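You operate a simulated robot arm through the tools that you are given. There is no shell and no other tool. Be economical: measure what you need, move in short steps, check, and stop when the job is done.

The job below is to be done with a simulated robot arm. You get a single attempt, and the scene is never put back.

## Task
Bleed the pink line and set its dial to 5 ml.
Fine: dosing switch off first, on again after; spill nothing and leave the rest as it is.

It is judged by the outcome, as a careful person would: the job done as asked, and still so three seconds after it is handed in. It fails if anything else is knocked over, pushed out of place, dropped, spilled or broken.

## Robot
A 7-joint arm with a two-finger parallel gripper on a trunk, on a base that drives. Base frame: it is fixed to the floor where the robot stands at the start and does not move with it; the origin is under the middle of the robot, x ahead of it, y to its left, z up; the surface under the hand at the start is at about z = 0.86. Lengths are in m, angles in rad, forces in N, time in s.
Its first joint turns from -2.897 to 2.897 rad. Places, roughly: dosing switch [0.7, 0, 1.3]; pink bleed button [0.7, 0.2, 1.5]; pink dial [0.7, 0.2, 1.1]; pink sight glass [0.7, 0.6, 1.3]. Payload 4.4 kg.
The tool frame sits at the grasp point between the pads (the TCP): z along the fingers, y along the line on which they close. The tips reach 0.023 m beyond it. The gripper opens to 0.094 m. The fingers are 0.038 m wide and 0.01 m thick; the gripper's body (0.054 by 0.096 m) begins 0.039 m behind the TCP.
Orientation is told as [roll, pitch, yaw] about the base's x, y, z axes, in that order, counted from this pose: with the fingers straight down and closing along the base's y, the tool's x points along the base's -x, its y along +y and its z along -z.

## Interface
- The arm moves only by the tool step_arm. Its argument "deltas" is a list of rows, each a list of 3 entries, a list of its own where there are three numbers: the shift along the tool's x, y, z in units of 25 mm (1.0 is 25 mm), then the turn, a rotation vector about the tool's x, y, z in units of 6 degrees (1.0 is 6 degrees), then the opening, from 0 (shut) to 1 (fully open). In form: [[[dx, dy, dz], [rx, ry, rz], jaw], ...]. A call has 1 to 20 rows; each row shifts and turns the commanded pose from where the row before left it, along the tool's axes as they then stand. A call with a number of a shift or a turn outside -1 to 1 is refused whole. Rows are played at 5 a second. More than 0.05 m and 0.15 rad between two rows, or a gripper value outside its range, and nothing of the call is played. Where a pose cannot be reached the arm comes as near as it can. A force on the tool above 40 N (or 10 N above the force at the start of the call, whichever is more), or a blocked arm, ends the call early, and 0.2 s more pass. The fingers move at their own pace (about 0.108 m/s each) and stop on an object; they squeeze with about 24 N. The grip force told is the motor's: it shows also when the fingers shut on nothing. Time passes only in rows, and 0.2 s behind the last, so rows that do not move let the fingers close. The reply holds the time, the measured pose of the TCP, the force on the tool along the base axes, the opening and the grip force, in the units named above and with some noise, with the torque about the TCP (base axes, N m) and any sound that the robot's microphone picked up, and new pictures: "views" is both (left out), scene, wrist or none.
- Cameras (640 x 400 px; columns grow to the right, rows downward): "scene" is now at [0.1818, 0.2543, 1.5269]; the picture's right is [0.16, -0.99, 0.00], its down [-0.03, -0.00, -1.00] and it looks along [0.99, 0.16, -0.03] (base axes); focal length 214 px, centre (320, 200). "wrist" rides on the gripper at [0.086, 0.016, -0.074] in the tool frame; the picture's right is [-0.18, 0.98, 0.00], its down [-0.58, -0.11, -0.81] and it looks along [-0.79, -0.15, 0.59] (tool axes); focal length 243 px, centre (320, 200). There is no depth. A picture from a camera that has moved, and an enlarged one, comes with that camera's place and axes in the base frame and with its lens. The place of the scene camera against the robot may be out by one fixed shift of up to 0.012 m in any direction.
- base_move(legs): drives the robot by 1 to 6 legs, each [ahead, left, turn to the left] in m, m and rad, along the robot's own axes; the way and the turn of a leg run together, so that a leg with both is an arc; at most 1.5 m and 3.142 rad a leg. The arm and the cameras ride along, it lands a little off, and it stops where it bumps. It gives what a move gives, and a new picture of the scene camera.
- aim_head(pan, tilt): turns the head with the scene camera to pan (to the left, within 2.094 rad either way) and tilt (down, from -0.506 to 1.204), counted from straight ahead of the robot. It gives what a move gives, and a new picture of the scene camera.
- inspect(camera, box): a new picture of the part [left, top, right, bottom] of that camera's present view, enlarged. The clock stands still meanwhile.
- job_done(): hands the job in; it is judged then, once.

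Work in short steps. Places have to be worked out from the pictures, the camera data and where the tool is seen: move nearer, look again, correct. Check each grasp and each placing, and mend what went wrong. You have 120 turns and 260 pictures in all, those below and enlarged ones among them. Open the gripper and draw the arm clear of the work before you hand the job in, unless the task says otherwise; then end with one line.

The tools are called after "Emit:" as name(argument=value, ...) on one line, values as JSON. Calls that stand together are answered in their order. step_arm: Moves the arm, as the interface text tells. Its arguments: {"type":"object","properties":{"deltas":{"type":"array","items":{"type":"array"}},"views":{"type":"string","enum":["both","scene","wrist","none"]}},"required":["deltas"]} The other tools are called the same way: base_move (legs) drives the base; aim_head (pan, tilt) turns the head that bears the scene camera; inspect (camera, box) takes an enlarged picture of a part of a camera's view; job_done () hands the job in.

At the start:

```text
t: 0.0
position: [0.4777, 0.2737, 1.6362]
tool_rot: [0.0, -0.001, 0.0]
ft_force: [1.0, 0.9, 0.0]
moment: [-0.01, 0.0, -0.01]
finger_gap: 0.0939
finger_force: 0.1
robot x, y, heading: [0.0004, 0.0007, 0.002]
head pan, tilt: [0.164, 0.028]
```

scene: 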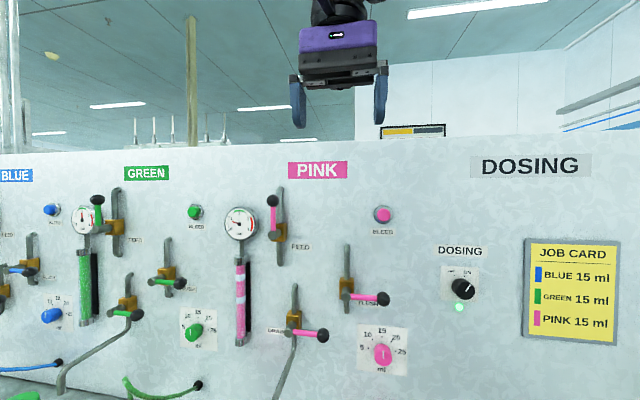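
wrist: 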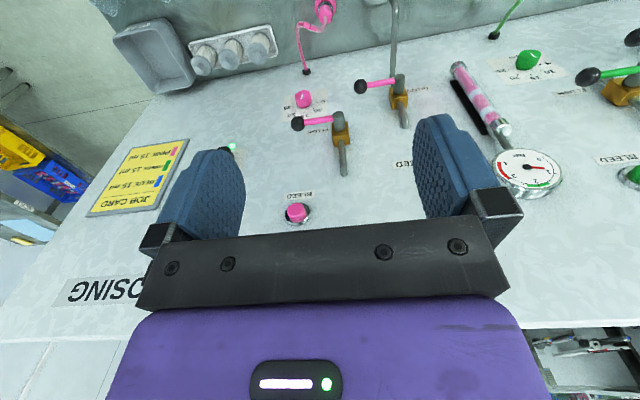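

I'll first look closely at the panel: the pink group, the dosing switch and the job card.

Emit:
inspect(camera="scene", box=[220, 150, 420, 400])

Emit:
inspect(camera="scene", box=[400, 220, 640, 370])

Emit:
aim_head(pan=0.16, tilt=0.5)

```text
1.60 times, centred on (320, 275) of scene
camera zoom: at [0.1818, 0.2543, 1.5269], right [0.16, -0.99, 0.0], down [-0.03, 0.0, -1.0], along [0.99, 0.16, -0.03], focal length 343 px, centre (320, 80)
```

zoom: 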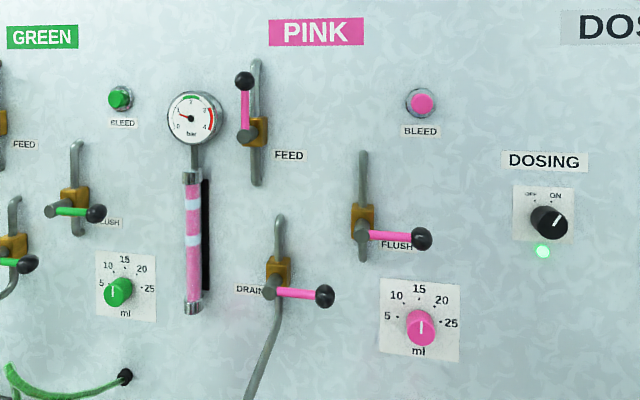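

```text
2.67 times, centred on (520, 295) of scene
camera zoom: at [0.1818, 0.2543, 1.5269], right [0.16, -0.99, 0.0], down [-0.03, 0.0, -1.0], along [0.99, 0.16, -0.03], focal length 572 px, centre (-213, -53)
```

zoom: 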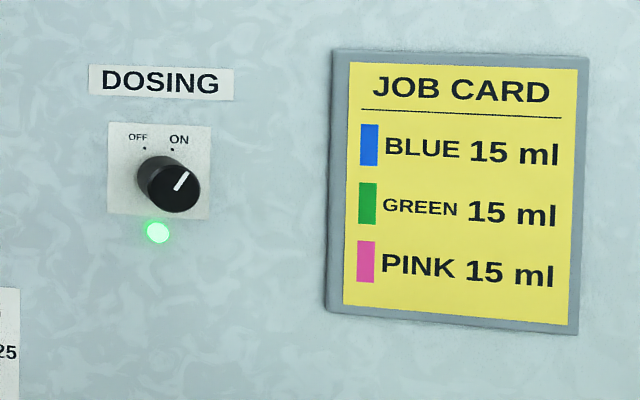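

```text
t: 0.9
position: [0.4788, 0.273, 1.6349]
tool_rot: [-0.001, 0.002, 0.001]
ft_force: [0.0, -0.2, -0.6]
moment: [-0.02, 0.04, -0.01]
finger_gap: 0.094
finger_force: 0.0
robot x, y, heading: [-0.0041, 0.0026, -0.0]
head pan, tilt: [0.161, 0.499]
camera scene: at [0.1821, 0.2541, 1.4835], right [0.16, -0.99, 0.0], down [-0.47, -0.08, -0.88], along [0.87, 0.14, -0.48], focal length 214 px, centre (320, 200)
```

scene: 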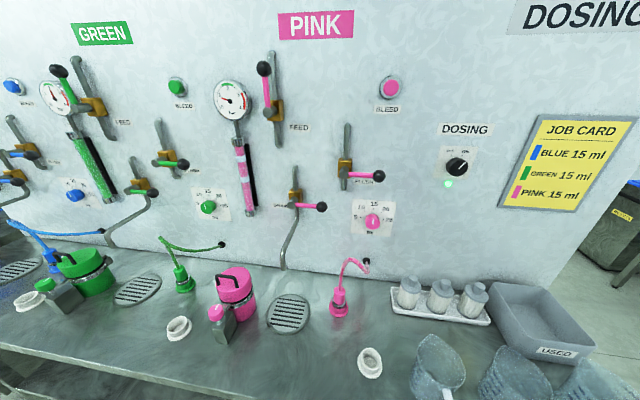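

The glass shows air bubbles, the dial stands at 15, feed is open and flush/drain look shut. I'll look at what stands on the bench before touching anything, since bleeding may discharge there.

Emit:
inspect(camera="scene", box=[180, 230, 420, 390])

Emit:
inspect(camera="scene", box=[200, 40, 400, 240])

Emit:
inspect(camera="scene", box=[360, 230, 640, 400])

Emit:
inspect(camera="scene", box=[0, 60, 220, 320])

```text
2.50 times, centred on (300, 310) of scene
camera zoom: at [0.1821, 0.2541, 1.4835], right [0.16, -0.99, 0.0], down [-0.47, -0.08, -0.88], along [0.87, 0.14, -0.48], focal length 536 px, centre (370, -75)
```

zoom: 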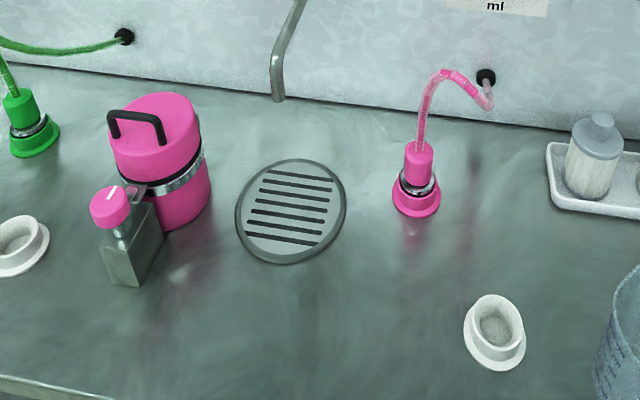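

```text
2.00 times, centred on (300, 140) of scene
camera zoom: at [0.1821, 0.2541, 1.4835], right [0.16, -0.99, 0.0], down [-0.47, -0.08, -0.88], along [0.87, 0.14, -0.48], focal length 429 px, centre (360, 320)
```

zoom: 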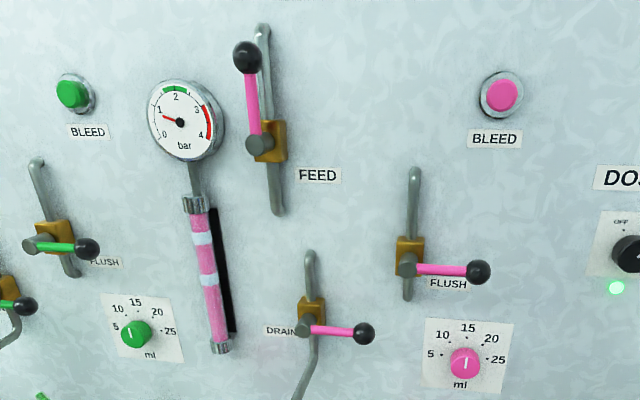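

```text
2.29 times, centred on (500, 315) of scene
camera zoom: at [0.1821, 0.2541, 1.4835], right [0.16, -0.99, 0.0], down [-0.47, -0.08, -0.88], along [0.87, 0.14, -0.48], focal length 490 px, centre (-91, -63)
```

zoom: 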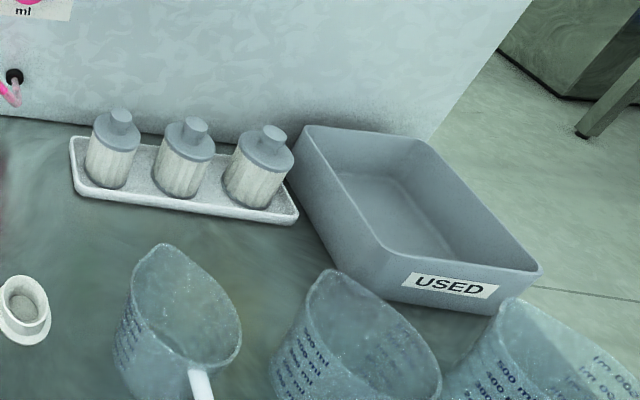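

```text
1.54 times, centred on (110, 190) of scene
camera zoom: at [0.1821, 0.2541, 1.4835], right [0.16, -0.99, 0.0], down [-0.47, -0.08, -0.88], along [0.87, 0.14, -0.48], focal length 330 px, centre (643, 215)
```

zoom: 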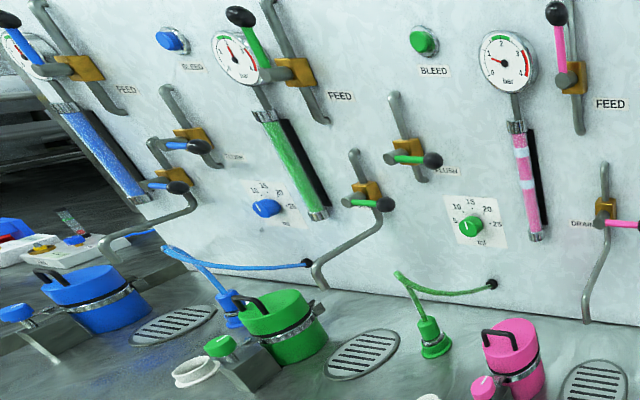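

Triangulating: bleed button ≈ (0.735, 0.184, 1.476), dial ≈ (0.73, 0.184, 1.12), dosing knob ≈ (0.73, 0.0, 1.30). I'll move slightly forward and turn the fingers to point at the panel.

Emit:
step_arm(deltas=[[[-1, 0, 0], [0, 0, 0], 0], [[-1, 0, 0], [0, 0, 0], 0], [[0, 0, 0], [0, -1, 0], 0], [[0, 0, 0], [0, -1, 0], 0], [[0, 0, 0], [0, -1, 0], 0], [[0, 0, 0], [0, -1, 0], 0], [[0, 0, 0], [0, -1, 0], 0], [[0, 0, 0], [0, -1, 0], 0], [[0, 0, 0], [0, -1, 0], 0], [[0, 0, 0], [0, -1, 0], 0]], views="scene")

```text
t: 3.1
position: [0.5282, 0.2733, 1.6364]
tool_rot: [0.0, -0.839, -0.001]
ft_force: [1.1, -0.6, -0.4]
moment: [0.02, 0.0, -0.01]
finger_gap: 0.0
finger_force: 24.3
robot x, y, heading: [0.0003, -0.0, 0.001]
head pan, tilt: [0.161, 0.499]
camera scene: at [0.1823, 0.2541, 1.4834], right [0.16, -0.99, 0.0], down [-0.47, -0.08, -0.88], along [0.87, 0.14, -0.48], focal length 214 px, centre (320, 200)
```

scene: 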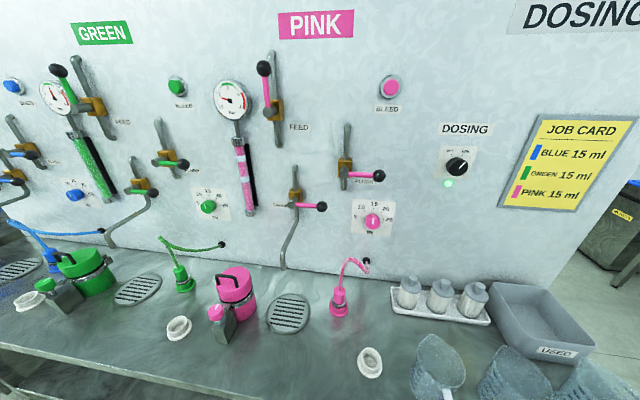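

The turn goes well; finish it to horizontal.

Emit:
step_arm(deltas=[[[0, 0, 0], [0, -1, 0], 0.6], [[0, 0, 0], [0, -1, 0], 0.6], [[0, 0, 0], [0, -1, 0], 0.6], [[0, 0, 0], [0, -1, 0], 0.6], [[0, 0, 0], [0, -1, 0], 0.6], [[0, 0, 0], [0, -1, 0], 0.6], [[0, 0, 0], [0, -1, 0], 0.6]], views="none")

Emit:
aim_head(pan=0.0, tilt=0.2)

```text
t: 4.7
position: [0.5282, 0.2728, 1.6359]
tool_rot: [2.626, -1.569, -2.627]
ft_force: [0.0, 1.0, 0.3]
moment: [0.03, -0.01, 0.02]
finger_gap: 0.0565
finger_force: 0.0
robot x, y, heading: [-0.001, 0.002, 0.003]
head pan, tilt: [0.161, 0.499]
```

```text
t: 5.5
position: [0.5276, 0.2731, 1.6361]
tool_rot: [0.129, -1.57, -0.131]
ft_force: [0.0, -0.4, -0.1]
moment: [-0.02, 0.02, -0.02]
finger_gap: 0.0565
finger_force: 0.1
robot x, y, heading: [-0.0022, -0.002, 0.002]
head pan, tilt: [0.0, 0.201]
camera scene: at [0.1855, 0.2395, 1.511], right [0.0, -1.0, 0.0], down [-0.2, 0.0, -0.98], along [0.98, 0.0, -0.2], focal length 214 px, centre (320, 200)
```

scene: 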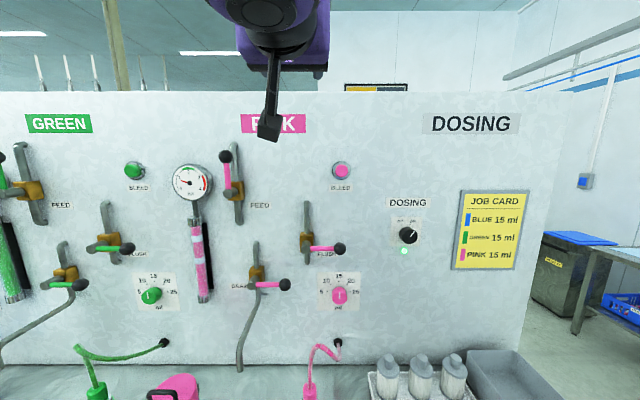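

The hand is level now. I'll move across to y≈0, then down to the dosing switch's height while staying well off the panel.

Emit:
step_arm(deltas=[[[0, -1, 0.5], [0, 0, 0], 0.9], [[0.2, -1, 0.5], [0, 0, 0], 0.9], [[0.8, -1, 0], [0, 0, 0], 0.9], [[0.8, -1, 0], [0, 0, 0], 0.9], [[0.8, -1, 0], [0, 0, 0], 0.9], [[0.8, -1, 0], [0, 0, 0], 0.9], [[0.8, -1, 0], [0, 0, 0], 0.9], [[1, -1, 0], [0, 0, 0], 0.9], [[1, -1, 0], [0, 0, 0], 0.9], [[1, -1, 0], [0, 0, 0], 0.9], [[1, -0.9, 0], [0, 0, 0], 0.9], [[1, 0, 0], [0, 0, 0], 0.9], [[1, 0, 0], [0, 0, 0], 0.9], [[1, 0, 0], [0, 0, 0], 0.9], [[1, 0, 0], [0, 0, 0], 0.9]])

```text
t: 8.7
position: [0.5995, 0.0241, 1.408]
tool_rot: [0.988, -1.572, -0.99]
ft_force: [0.1, -0.1, 0.6]
moment: [-0.02, 0.0, 0.0]
finger_gap: 0.0847
finger_force: 0.0
out of reach, approached as far as the arm can: row 11, 12, 13, 14, 15
robot x, y, heading: [0.0028, 0.0054, -0.001]
head pan, tilt: [0.0, 0.201]
camera scene: at [0.1852, 0.2392, 1.5112], right [0.0, -1.0, 0.0], down [-0.2, 0.0, -0.98], along [0.98, 0.0, -0.2], focal length 214 px, centre (320, 200)
camera wrist: at [0.5246, 0.0406, 1.322], right [0.0, 0.98, 0.18], down [-0.81, -0.11, 0.58], along [0.59, -0.15, 0.79], focal length 243 px, centre (320, 200)
```

scene: 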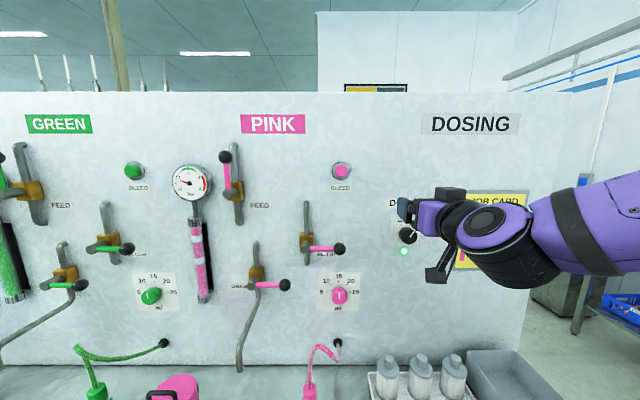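
wrist: 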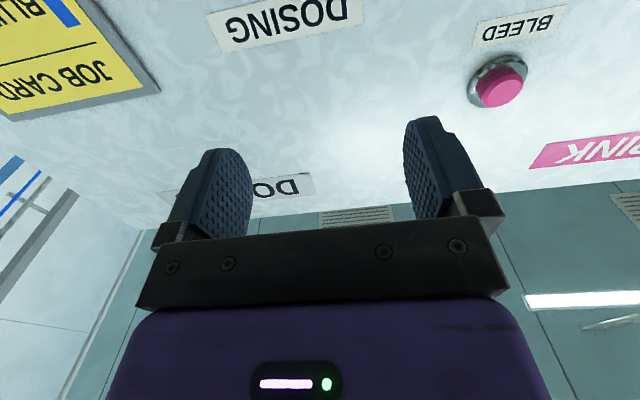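

The arm hits a limit that close in. I'll back the base 0.15 m to give the forearm room.

Emit:
base_move(legs=[[-0.15, 0, 0]])

Emit:
step_arm(deltas=[[[1, -0.5, 1], [0, 0, 0], 0.9], [[1, -0.5, 1], [0, 0, 0], 0.9], [[1, 0, 1], [0, 0, 0], 0.9], [[1, 0, 1], [0, 0, 0], 0.9]])

```text
t: 10.1
position: [0.4483, 0.0241, 1.4091]
tool_rot: [0.085, -1.569, -0.084]
ft_force: [0.6, -0.1, 0.3]
moment: [0.01, 0.02, -0.02]
finger_gap: 0.0848
finger_force: 0.2
robot x, y, heading: [-0.1565, -0.0009, 0.001]
head pan, tilt: [0.0, 0.201]
camera scene: at [0.0325, 0.2395, 1.5111], right [0.0, -1.0, 0.0], down [-0.2, 0.0, -0.98], along [0.98, 0.0, -0.2], focal length 214 px, centre (320, 200)
```

scene: 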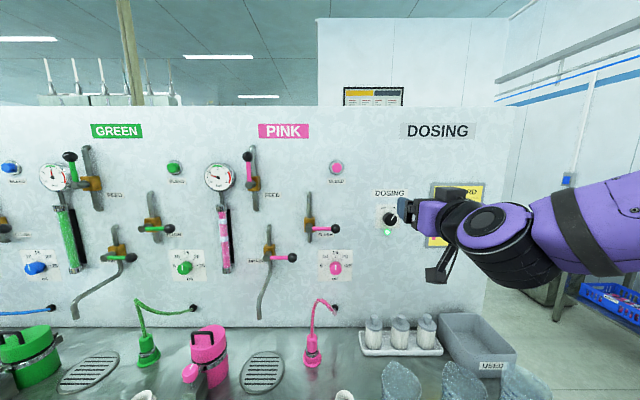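

```text
t: 11.1
position: [0.5528, -0.0001, 1.3118]
tool_rot: [1.746, -1.57, -1.747]
ft_force: [-1.2, -1.6, 0.3]
moment: [0.01, 0.02, 0.03]
finger_gap: 0.0846
finger_force: 0.0
out of reach, approached as far as the arm can: row 1
robot x, y, heading: [-0.1526, -0.003, 0.005]
head pan, tilt: [0.0, 0.201]
camera scene: at [0.0318, 0.2389, 1.5113], right [0.0, -1.0, 0.0], down [-0.2, 0.0, -0.98], along [0.98, 0.0, -0.2], focal length 214 px, centre (320, 200)
camera wrist: at [0.4768, 0.0162, 1.2254], right [0.0, 0.98, 0.18], down [-0.81, -0.11, 0.58], along [0.59, -0.15, 0.79], focal length 243 px, centre (320, 200)
```

scene: 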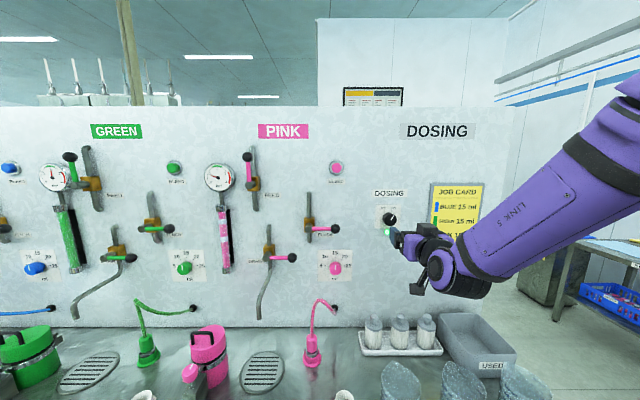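
wrist: 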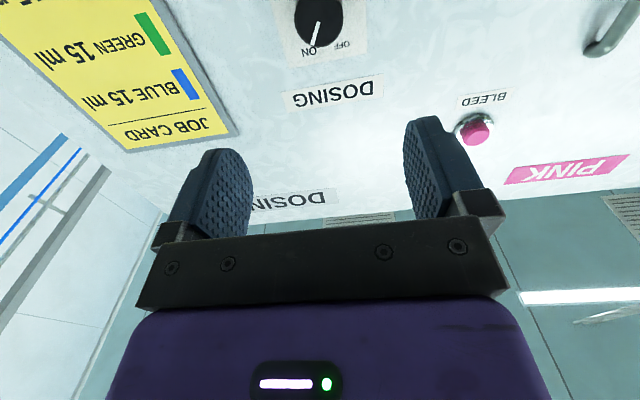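

The arm reaches well now. Dosing knob is at about (0.74, 0.0, 1.30); I approach in front of it with the jaws straddling.

Emit:
step_arm(deltas=[[[0.45, 0, 1], [0, 0, 0], 0.9], [[0, 0, 1], [0, 0, 0], 0.9], [[0, 0, 1], [0, 0, 0], 0.9], [[0, 0, 1], [0, 0, 0], 0.9], [[0, 0, 1], [0, 0, 0], 0.9], [[0, 0, 0.5], [0, 0, 0], 0.9]])

Emit:
inspect(camera="scene", box=[340, 170, 460, 270])

```text
t: 12.5
position: [0.5791, 0.0135, 1.3074]
tool_rot: [0.546, -1.569, -0.524]
ft_force: [2.7, -10.3, -0.5]
moment: [-0.04, 0.02, 0.72]
finger_gap: 0.0846
finger_force: 0.1
out of reach, approached as far as the arm can: row 1, 2, 3, 4, 5
robot x, y, heading: [-0.1526, -0.0033, -0.004]
head pan, tilt: [0.0, 0.201]
camera scene: at [0.0331, 0.2378, 1.5113], right [0.0, -1.0, 0.0], down [-0.2, 0.0, -0.98], along [0.98, 0.0, -0.2], focal length 214 px, centre (320, 200)
camera wrist: at [0.5029, 0.0288, 1.2224], right [-0.02, 0.98, 0.19], down [-0.8, -0.13, 0.58], along [0.6, -0.14, 0.79], focal length 243 px, centre (320, 200)
```

scene: 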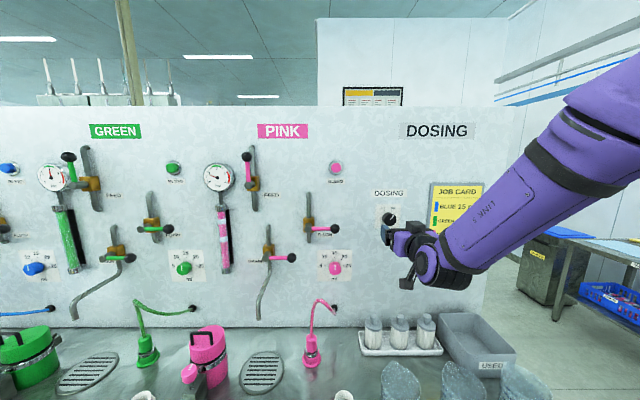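
wrist: 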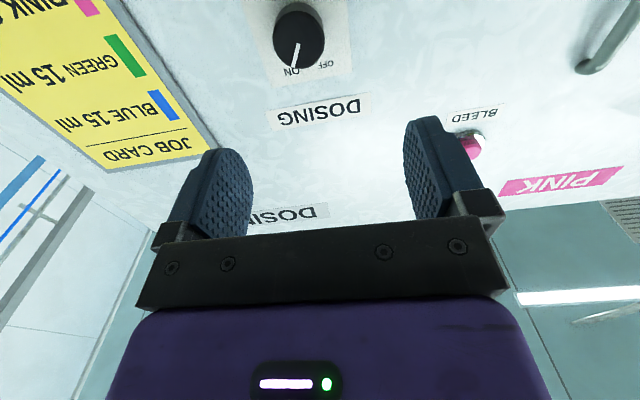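

```text
4.00 times, centred on (400, 220) of scene
camera zoom: at [0.0331, 0.2378, 1.5113], right [0.0, -1.0, 0.0], down [-0.2, 0.0, -0.98], along [0.98, 0.0, -0.2], focal length 858 px, centre (0, 120)
```

zoom: 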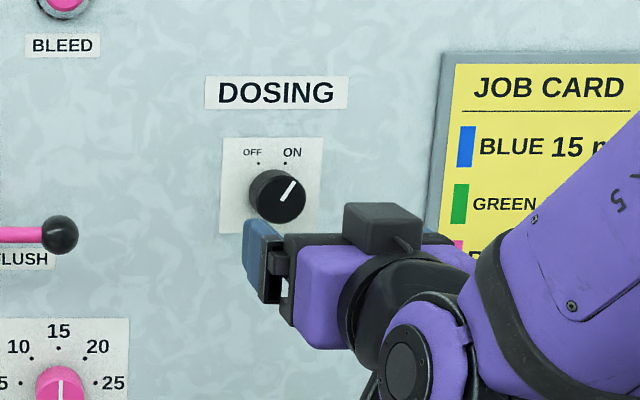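

The forearm is splayed to the right and at a limit. The arm was well posed with the work at the robot's left (y≈0.27), so I'll pull back and shift the base to the right by 0.27 m.

Emit:
step_arm(deltas=[[[0, 0, -1], [0, 0, 0], 0.9], [[0, 0, -1], [0, 0, 0], 0.9]], views="none")

Emit:
base_move(legs=[[0, -0.27, 0]])

Emit:
step_arm(deltas=[[[0, 1, 0], [0, 0, 0], 0.9], [[0, 1, 0], [0, 0, 0], 0.9], [[0, 1, 0], [0, 0, 0], 0.9], [[0, 1, 0], [0, 0, 0], 0.9], [[0, 1, 0], [0, 0, 0], 0.9], [[0, 1, 0], [0, 0, 0], 0.9], [[0, 1, 0], [0, 0, 0], 0.9], [[0, 1, 0], [0, 0, 0], 0.9], [[0, 1, 0], [0, 0, 0], 0.9], [[0, 1, 0], [0, 0, 0], 0.9]])

```text
t: 13.1
position: [0.5391, 0.005, 1.3146]
tool_rot: [0.125, -1.57, -0.126]
ft_force: [0.8, -0.3, 1.1]
moment: [0.0, -0.06, 0.01]
finger_gap: 0.0845
finger_force: 0.1
out of reach, approached as far as the arm can: row 2
robot x, y, heading: [-0.1517, 0.0009, -0.0]
head pan, tilt: [0.0, 0.201]
```

```text
t: 15.0
position: [0.5358, -0.2685, 1.313]
tool_rot: [0.072, -1.57, -0.075]
ft_force: [0.8, -0.5, -0.8]
moment: [-0.03, -0.01, 0.01]
finger_gap: 0.0847
finger_force: 0.2
robot x, y, heading: [-0.1554, -0.2714, -0.003]
head pan, tilt: [0.0, 0.201]
camera scene: at [0.033, -0.0342, 1.5111], right [0.0, -1.0, 0.0], down [-0.2, 0.0, -0.98], along [0.98, 0.0, -0.2], focal length 214 px, centre (320, 200)
```

scene: 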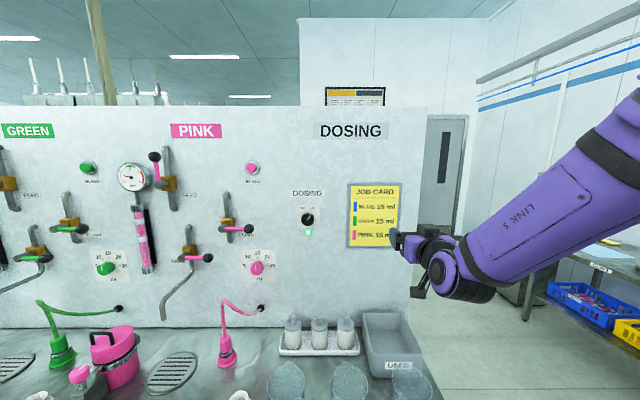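

```text
t: 17.2
position: [0.539, -0.0198, 1.316]
tool_rot: [0.161, -1.57, -0.167]
ft_force: [-0.9, 0.0, 0.4]
moment: [0.04, 0.0, 0.01]
finger_gap: 0.0846
finger_force: 0.1
robot x, y, heading: [-0.1531, -0.272, -0.005]
head pan, tilt: [0.0, 0.201]
camera scene: at [0.0329, -0.0345, 1.5112], right [0.0, -1.0, 0.0], down [-0.2, 0.0, -0.98], along [0.98, 0.0, -0.2], focal length 214 px, centre (320, 200)
camera wrist: at [0.4631, -0.0037, 1.23], right [0.0, 0.98, 0.18], down [-0.81, -0.11, 0.58], along [0.59, -0.15, 0.79], focal length 243 px, centre (320, 200)
```

scene: 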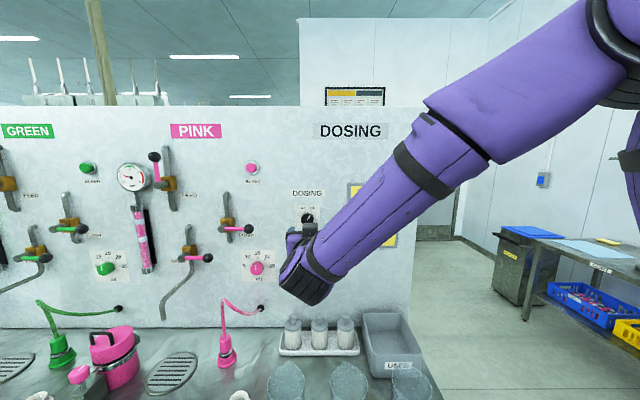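
wrist: 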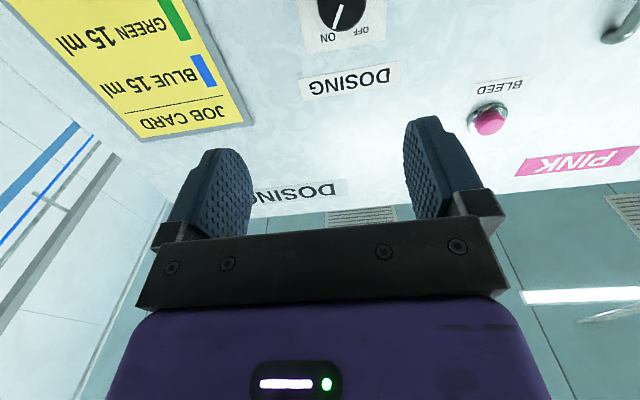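

Better posture. Advance toward the knob to x≈0.69, centred at y=0, z=1.302.

Emit:
step_arm(deltas=[[[0.55, 0.8, 0.5], [0, 0, 0], 0.9], [[0, 0, 1], [0, 0, 0], 0.9], [[0, 0, 1], [0, 0, 0], 0.9], [[0, 0, 1], [0, 0, 0], 0.9], [[0, 0, 1], [0, 0, 0], 0.9], [[0, 0, 1], [0, 0, 0], 0.9], [[0, 0, 0.5], [0, 0, 0], 0.9]])

```text
t: 18.8
position: [0.6883, -0.0004, 1.3006]
tool_rot: [-0.189, -1.569, 0.183]
ft_force: [0.0, 0.3, -0.4]
moment: [0.03, -0.01, -0.01]
finger_gap: 0.0848
finger_force: 0.1
robot x, y, heading: [-0.1508, -0.2746, -0.005]
head pan, tilt: [0.0, 0.201]
camera scene: at [0.0328, -0.0341, 1.5111], right [0.0, -1.0, 0.0], down [-0.2, 0.0, -0.98], along [0.98, 0.0, -0.2], focal length 214 px, centre (320, 200)
camera wrist: at [0.6135, 0.0168, 1.2148], right [0.0, 0.98, 0.18], down [-0.81, -0.11, 0.58], along [0.59, -0.15, 0.79], focal length 243 px, centre (320, 200)
```

scene: 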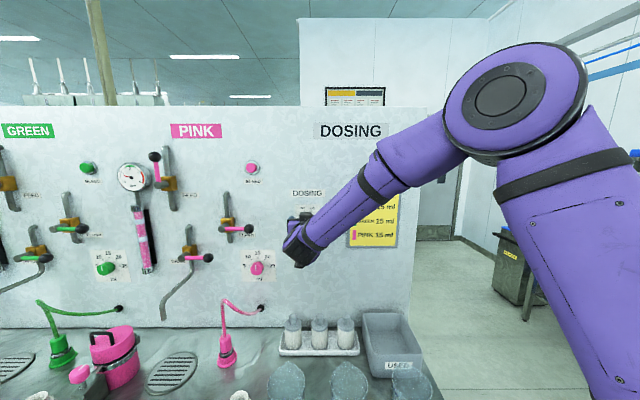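
wrist: 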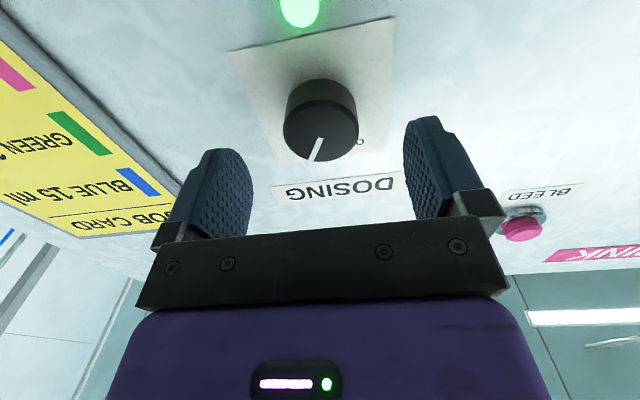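

Knob face at x≈0.729, ø≈44 mm, well centred. Advance 33 mm and close on it.

Emit:
step_arm(deltas=[[[0, 0, 0.7], [0, 0, 0], 0.9], [[0, 0, 0.6], [0, 0, 0], 0.9], [[0, 0, 0], [0, 0, 0], 0.3], [[0, 0, 0], [0, 0, 0], 0.3], [[0, 0, 0], [0, 0, 0], 0.3]])

```text
t: 20.0
position: [0.72, 0.0004, 1.2998]
tool_rot: [-0.105, -1.57, 0.104]
ft_force: [4.0, 11.5, 0.4]
moment: [0.0, 0.26, 0.8]
finger_gap: 0.0417
finger_force: 45.4
robot x, y, heading: [-0.1514, -0.2742, -0.001]
head pan, tilt: [0.0, 0.201]
camera scene: at [0.0332, -0.0334, 1.5109], right [0.0, -1.0, 0.0], down [-0.2, 0.0, -0.98], along [0.98, 0.0, -0.2], focal length 214 px, centre (320, 200)
camera wrist: at [0.645, 0.0173, 1.2144], right [0.0, 0.98, 0.18], down [-0.81, -0.11, 0.58], along [0.59, -0.15, 0.79], focal length 243 px, centre (320, 200)
```

scene: 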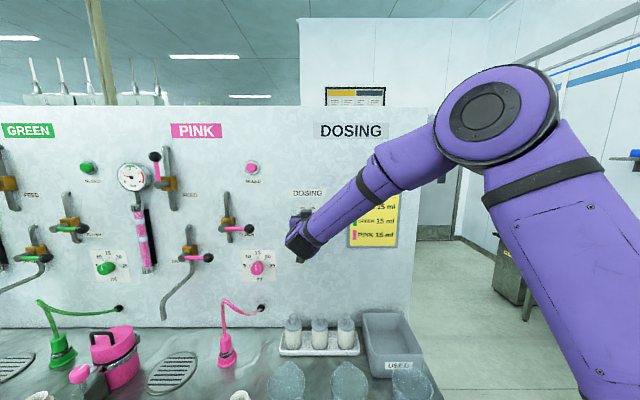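
wrist: 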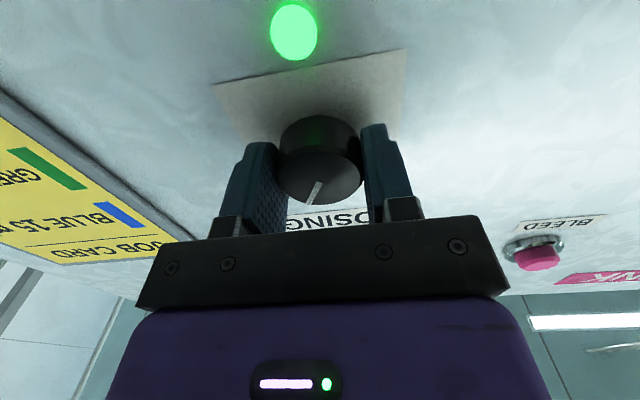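

Gripped (42 mm). Turn counter-clockwise (seen from the front), i.e. negative about tool z, watching the lamp.

Emit:
step_arm(deltas=[[[0, 0, 0], [0, 0, -1], 0.3], [[0, 0, 0], [0, 0, -1], 0.3], [[0, 0, 0], [0, 0, -1], 0.3], [[0, 0, 0], [0, 0, -1], 0.3], [[0, 0, 0], [0, 0, -1], 0.3]], views="wrist")

```text
t: 21.2
position: [0.72, 0.0019, 1.2995]
tool_rot: [-1.568, -1.046, 1.568]
ft_force: [6.6, 18.9, 5.1]
moment: [-0.02, -0.72, 0.66]
finger_gap: 0.0418
finger_force: 45.7
robot x, y, heading: [-0.1564, -0.2736, -0.007]
head pan, tilt: [0.0, 0.201]
camera wrist: at [0.6451, -0.0278, 1.2177], right [0.0, 0.94, -0.33], down [-0.81, 0.2, 0.56], along [0.59, 0.27, 0.76], focal length 243 px, centre (320, 200)
```

wrist: 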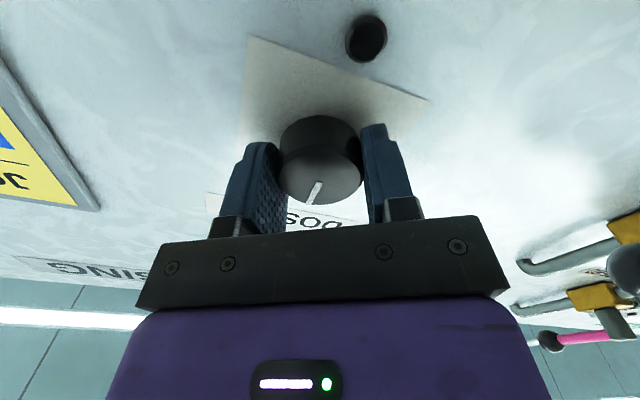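

The lamp went out. Continue to the OFF mark (~another 30°).

Emit:
step_arm(deltas=[[[0, 0, 0], [0, 0, -1], 0.3], [[0, 0, 0], [0, 0, -1], 0.3], [[0, 0, 0], [0, 0, -1], 0.3], [[0, 0, 0], [0, 0, -1], 0.3]], views="wrist")

```text
t: 22.2
position: [0.7204, -0.0001, 1.2993]
tool_rot: [-1.569, -0.625, 1.566]
ft_force: [5.0, 18.1, 3.7]
moment: [-0.03, 0.2, -0.13]
finger_gap: 0.0413
finger_force: 44.9
robot x, y, heading: [-0.1563, -0.2738, -0.004]
head pan, tilt: [0.0, 0.201]
camera wrist: at [0.6448, -0.0594, 1.2363], right [0.0, 0.73, -0.69], down [-0.8, 0.41, 0.43], along [0.59, 0.55, 0.58], focal length 243 px, centre (320, 200)
```

wrist: 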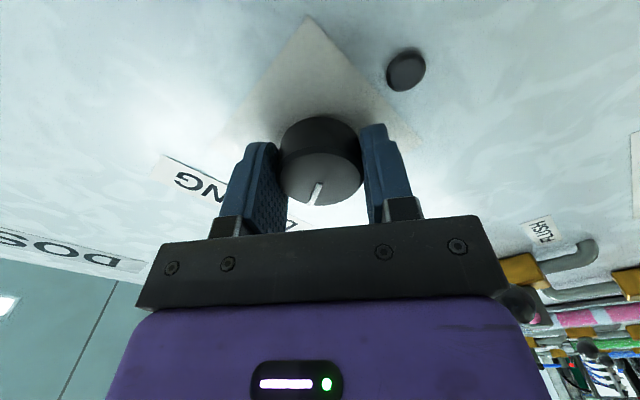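

About 54° turned. Release, back off and view the switch.

Emit:
step_arm(deltas=[[[0, 0, 0], [0, 0, 0], 0.9], [[0, 0, 0], [0, 0, 0], 0.9], [[0, 0, -1], [0, 0, 0], 0.9], [[0, 0, -1], [0, 0, 0], 0.9], [[0, 0, -1], [0, 0, 0], 0.9]], views="wrist")

```text
t: 23.4
position: [0.6437, 0.0001, 1.3003]
tool_rot: [-1.567, -0.629, 1.566]
ft_force: [0.0, -0.5, -0.3]
moment: [0.02, -0.06, 0.02]
finger_gap: 0.0846
finger_force: 0.0
robot x, y, heading: [-0.1528, -0.2777, -0.002]
head pan, tilt: [0.0, 0.201]
camera wrist: at [0.5688, -0.0598, 1.2361], right [0.0, 0.73, -0.69], down [-0.8, 0.41, 0.43], along [0.6, 0.55, 0.58], focal length 243 px, centre (320, 200)
```

wrist: 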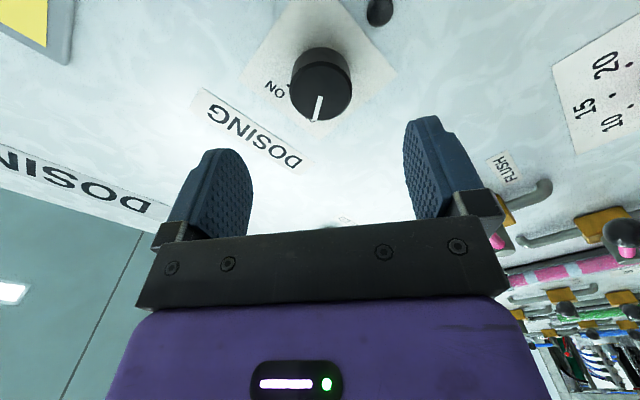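

Switch is at OFF, lamp dark. Now roll back, shut the fingers and go up and over in front of the pink bleed button.

Emit:
step_arm(deltas=[[[0, 0, 0], [0, 0, 1], 0], [[0, 0, 0], [0, 0, 1], 0], [[0, 0, 0], [0, 0, 1], 0], [[0, 0, 0], [0, 0, 1], 0], [[0, 0, 0], [0, 0, 1], 0], [[0, 0, 0], [0, 0, 1], 0], [[0, 0, 0], [0, 0, 1], 0], [[0, 0, 0], [0, 0, 1], 0], [[0, 0, 0], [0, 0, 1], 0], [[-1, 0, 0], [0, 0, 0], 0], [[-1, 0.5, 0], [0, 0, 0], 0], [[-1, 1, 0], [0, 0, 0], 0], [[-1, 1, 0], [0, 0, 0], 0], [[-1, 1, 0], [0, 0, 0], 0], [[-1, 1, 0], [0, 0, 0], 0], [[-1, 1, 0], [0, 0, 0], 0], [[0, 1, 0.5], [0, 0, 0], 0], [[0, 0.9, 0.5], [0, 0, 0], 0]])

```text
t: 27.2
position: [0.6702, 0.1852, 1.475]
tool_rot: [0.129, -1.569, -0.132]
ft_force: [0.7, 0.0, 0.0]
moment: [-0.03, 0.07, 0.05]
finger_gap: 0.0001
finger_force: 24.1
robot x, y, heading: [-0.154, -0.2751, -0.001]
head pan, tilt: [0.0, 0.201]
camera scene: at [0.0329, -0.0346, 1.5112], right [0.0, -1.0, 0.0], down [-0.2, 0.0, -0.98], along [0.98, 0.0, -0.2], focal length 214 px, centre (320, 200)
camera wrist: at [0.5954, 0.2023, 1.389], right [0.0, 0.98, 0.18], down [-0.81, -0.11, 0.58], along [0.59, -0.15, 0.79], focal length 243 px, centre (320, 200)
```

scene: 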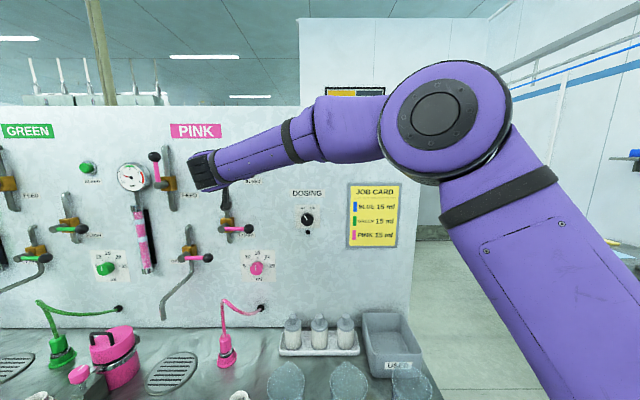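
wrist: 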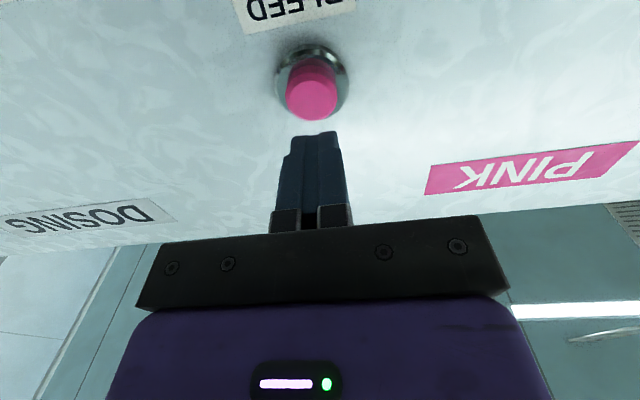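

Button face ≈ (0.73, 0.183, 1.468). Take a baseline look at the glass and approach to near contact.

Emit:
inspect(camera="scene", box=[100, 150, 220, 290])

Emit:
step_arm(deltas=[[[0.2, -0.05, 0.7], [0, 0, 0], 0], [[0, 0, 0.6], [0, 0, 0], 0]], views="wrist")

```text
2.86 times, centred on (160, 220) of scene
camera zoom: at [0.0329, -0.0346, 1.5112], right [0.0, -1.0, 0.0], down [-0.2, 0.0, -0.98], along [0.98, 0.0, -0.2], focal length 613 px, centre (777, 143)
```

zoom: 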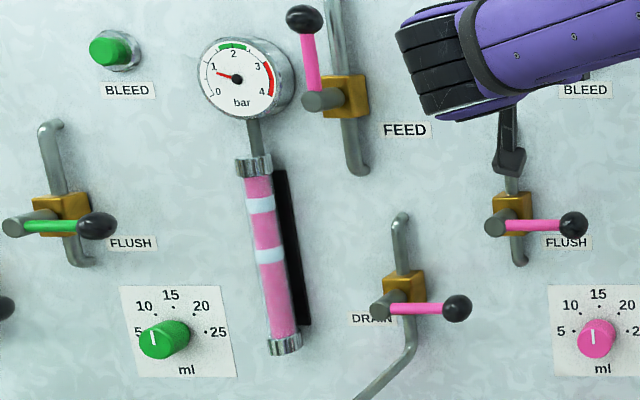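

```text
t: 27.8
position: [0.7029, 0.1848, 1.4718]
tool_rot: [0.285, -1.569, -0.29]
ft_force: [-0.1, -0.3, 0.6]
moment: [-0.03, 0.03, 0.01]
finger_gap: 0.0
finger_force: 23.9
robot x, y, heading: [-0.1532, -0.2726, -0.005]
head pan, tilt: [0.0, 0.201]
camera wrist: at [0.6274, 0.2016, 1.3844], right [0.0, 0.98, 0.18], down [-0.81, -0.11, 0.58], along [0.59, -0.15, 0.79], focal length 243 px, centre (320, 200)
```

wrist: 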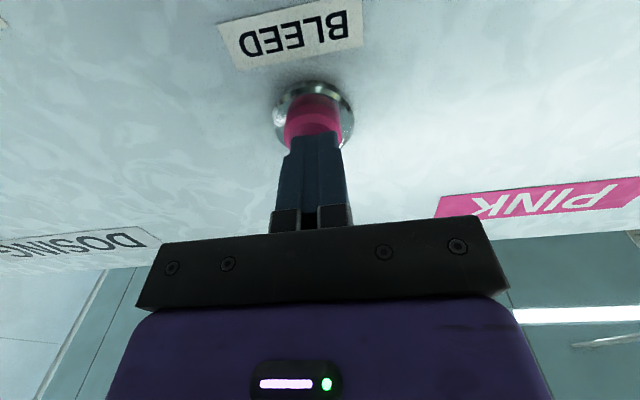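

The fingertip is right in front of the button. Press gently in small steps.

Emit:
step_arm(deltas=[[[0, 0, 0.2], [0, 0, 0], 0], [[0, 0, 0.2], [0, 0, 0], 0], [[0, 0, 0.2], [0, 0, 0], 0]], views="both")

Emit:
inspect(camera="scene", box=[100, 150, 220, 290])

```text
t: 28.6
position: [0.7153, 0.1838, 1.4709]
tool_rot: [0.059, -1.569, -0.061]
ft_force: [-16.8, -3.7, -1.3]
moment: [-0.02, 0.03, -0.06]
finger_gap: 0.0
finger_force: 24.4
robot x, y, heading: [-0.1547, -0.272, -0.002]
head pan, tilt: [0.0, 0.201]
heard: click
camera scene: at [0.0318, -0.0343, 1.5112], right [0.0, -1.0, 0.0], down [-0.2, 0.0, -0.98], along [0.98, 0.0, -0.2], focal length 214 px, centre (320, 200)
camera wrist: at [0.6408, 0.2009, 1.3845], right [0.0, 0.98, 0.18], down [-0.81, -0.11, 0.58], along [0.59, -0.15, 0.79], focal length 243 px, centre (320, 200)
```

scene: 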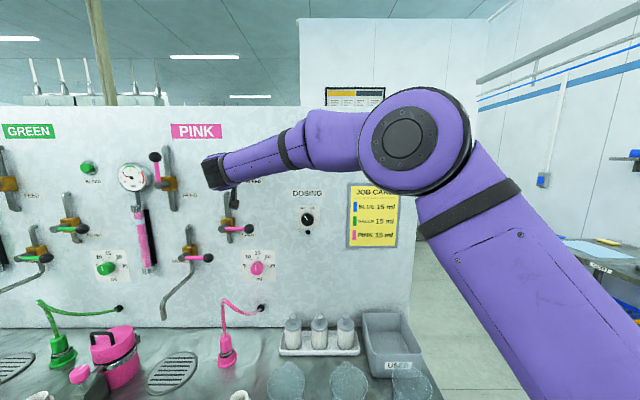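
wrist: 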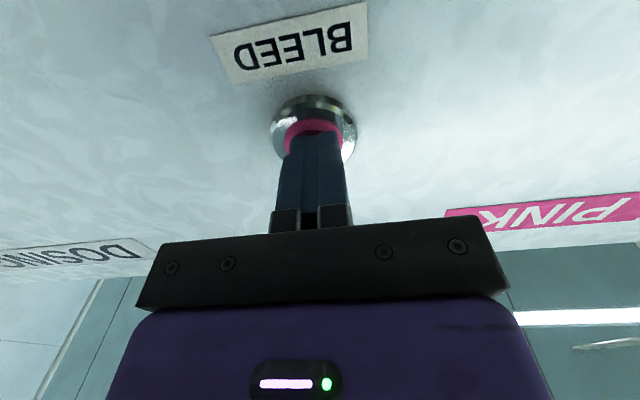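

```text
2.86 times, centred on (160, 220) of scene
camera zoom: at [0.0318, -0.0343, 1.5112], right [0.0, -1.0, 0.0], down [-0.2, 0.0, -0.98], along [0.98, 0.0, -0.2], focal length 613 px, centre (777, 143)
```

zoom: 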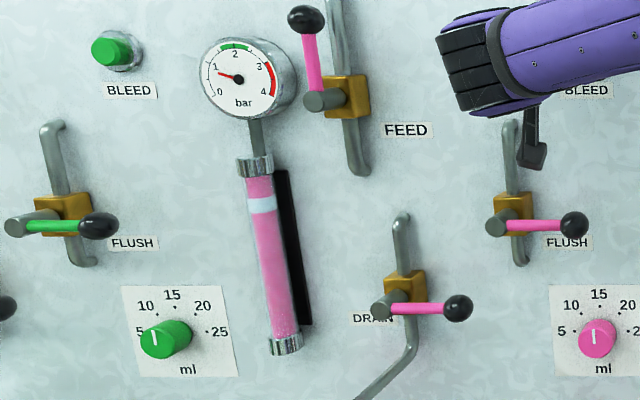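

Click heard, and the bubbles are already rising out. Hold for a moment and look again.

Emit:
step_arm(deltas=[[[0, 0, 0], [0, 0, 0], 0], [[0, 0, 0], [0, 0, 0], 0], [[0, 0, 0], [0, 0, 0], 0]], views="none")

Emit:
inspect(camera="scene", box=[100, 150, 220, 290])

```text
t: 29.4
position: [0.7168, 0.1839, 1.4709]
tool_rot: [0.008, -1.569, -0.013]
ft_force: [-19.6, -0.4, -4.6]
moment: [0.07, 0.13, 0.0]
finger_gap: 0.0
finger_force: 23.9
robot x, y, heading: [-0.154, -0.2706, -0.002]
head pan, tilt: [0.0, 0.201]
```

```text
2.86 times, centred on (160, 220) of scene
camera zoom: at [0.0318, -0.034, 1.5112], right [0.0, -1.0, 0.0], down [-0.2, 0.0, -0.98], along [0.98, 0.0, -0.2], focal length 613 px, centre (777, 143)
```

zoom: 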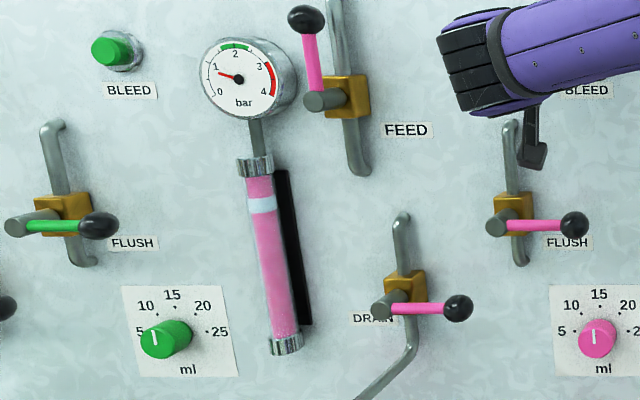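

No further change while holding: each press expels one bubble. Release fully and look, then press again.

Emit:
step_arm(deltas=[[[0, 0, -0.6], [0, 0, 0], 0], [[0, 0, -0.4], [0, 0, 0], 0], [[0, 0, 0], [0, 0, 0], 0]], views="wrist")

Emit:
inspect(camera="scene", box=[100, 150, 220, 290])

```text
t: 30.2
position: [0.6934, 0.183, 1.4702]
tool_rot: [0.01, -1.567, -0.015]
ft_force: [-0.2, -0.3, -0.3]
moment: [0.06, 0.0, -0.01]
finger_gap: 0.0
finger_force: 24.3
robot x, y, heading: [-0.1526, -0.2712, -0.006]
head pan, tilt: [0.0, 0.201]
camera wrist: at [0.6187, 0.2003, 1.3838], right [0.0, 0.98, 0.18], down [-0.81, -0.11, 0.58], along [0.59, -0.15, 0.79], focal length 243 px, centre (320, 200)
```

wrist: 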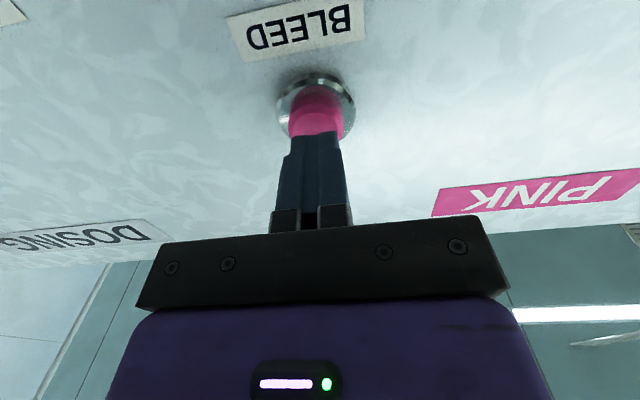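

```text
2.86 times, centred on (160, 220) of scene
camera zoom: at [0.0331, -0.0341, 1.5111], right [0.0, -1.0, 0.0], down [-0.2, 0.0, -0.98], along [0.98, 0.0, -0.2], focal length 613 px, centre (777, 143)
```

zoom: 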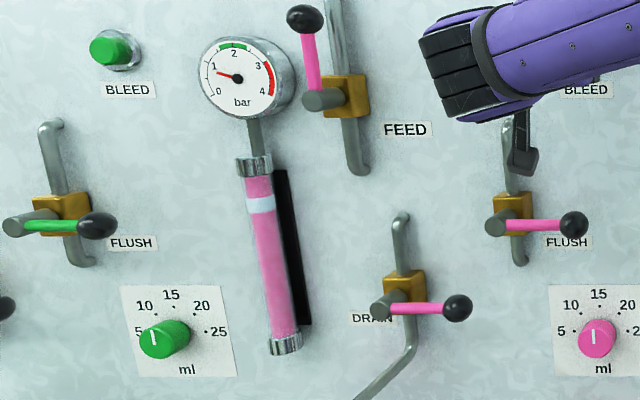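

One bubble is left; press a second time.

Emit:
step_arm(deltas=[[[0, 0, 0.5], [0, 0, 0], 0], [[0, 0, 0.25], [0, 0, 0], 0], [[0, 0, 0.25], [0, 0, 0], 0], [[0, 0, 0], [0, 0, 0], 0], [[0, 0, 0], [0, 0, 0], 0]], views="none")

Emit:
inspect(camera="scene", box=[100, 150, 220, 290])

```text
t: 31.4
position: [0.7163, 0.1858, 1.4711]
tool_rot: [0.223, -1.569, -0.223]
ft_force: [-19.9, -3.3, -5.3]
moment: [0.03, 0.13, -0.06]
finger_gap: 0.0001
finger_force: 24.3
robot x, y, heading: [-0.1511, -0.2717, -0.005]
head pan, tilt: [0.0, 0.201]
heard: click
```

```text
2.86 times, centred on (160, 220) of scene
camera zoom: at [0.0317, -0.0342, 1.5112], right [0.0, -1.0, 0.0], down [-0.2, 0.0, -0.98], along [0.98, 0.0, -0.2], focal length 613 px, centre (777, 143)
```

zoom: 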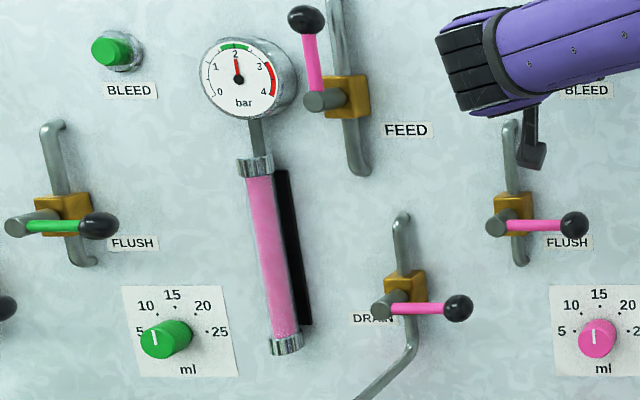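

Glass is clear and the gauge reads 2 bar in the green. Release, back off, and go down to the pink dial's height.

Emit:
step_arm(deltas=[[[0, 0, -1], [0, 0, 0], 0], [[0, 0, -1], [0, 0, 0], 0], [[0, 0, -1], [0, 0, 0], 0], [[0, 0, -1], [0, 0, 0], 0], [[0, 0, -1], [0, 0, 0], 0], [[0, 0, -1], [0, 0, 0], 0], [[1, 0, 0], [0, 0, 0], 0], [[1, 0, 0], [0, 0, 0], 0], [[1, 0, 0], [0, 0, 0], 0], [[1, 0, 0], [0, 0, 0], 0], [[1, 0, 0], [0, 0, 0], 0], [[1, 0, 0], [0, 0, 0], 0], [[1, 0, 0], [0, 0, 0], 0], [[1, 0, 0], [0, 0, 0], 0]], views="both")

```text
t: 34.4
position: [0.5672, 0.1827, 1.2711]
tool_rot: [0.68, -1.569, -0.681]
ft_force: [-1.5, -0.9, -0.1]
moment: [-0.02, 0.04, -0.01]
finger_gap: 0.0
finger_force: 24.1
robot x, y, heading: [-0.1513, -0.273, -0.007]
head pan, tilt: [0.0, 0.201]
camera scene: at [0.0328, -0.0343, 1.5111], right [0.0, -1.0, 0.0], down [-0.2, 0.0, -0.98], along [0.98, 0.0, -0.2], focal length 214 px, centre (320, 200)
camera wrist: at [0.4927, 0.201, 1.185], right [0.0, 0.98, 0.18], down [-0.81, -0.11, 0.58], along [0.59, -0.15, 0.79], focal length 243 px, centre (320, 200)
```

scene: 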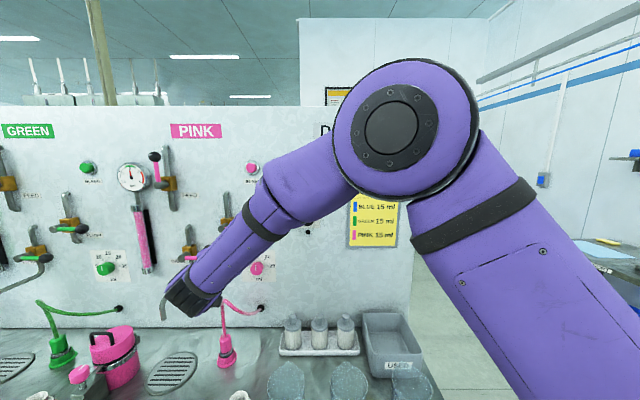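
wrist: 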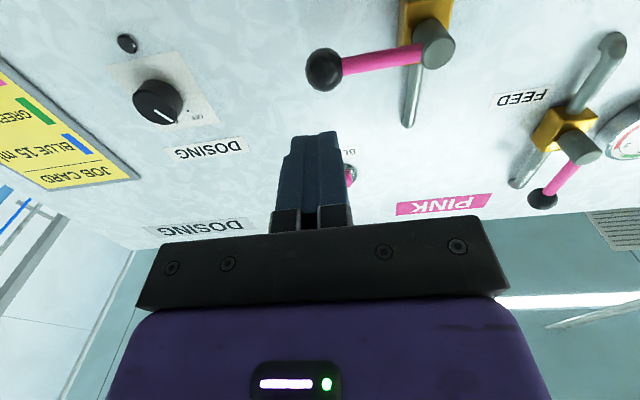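

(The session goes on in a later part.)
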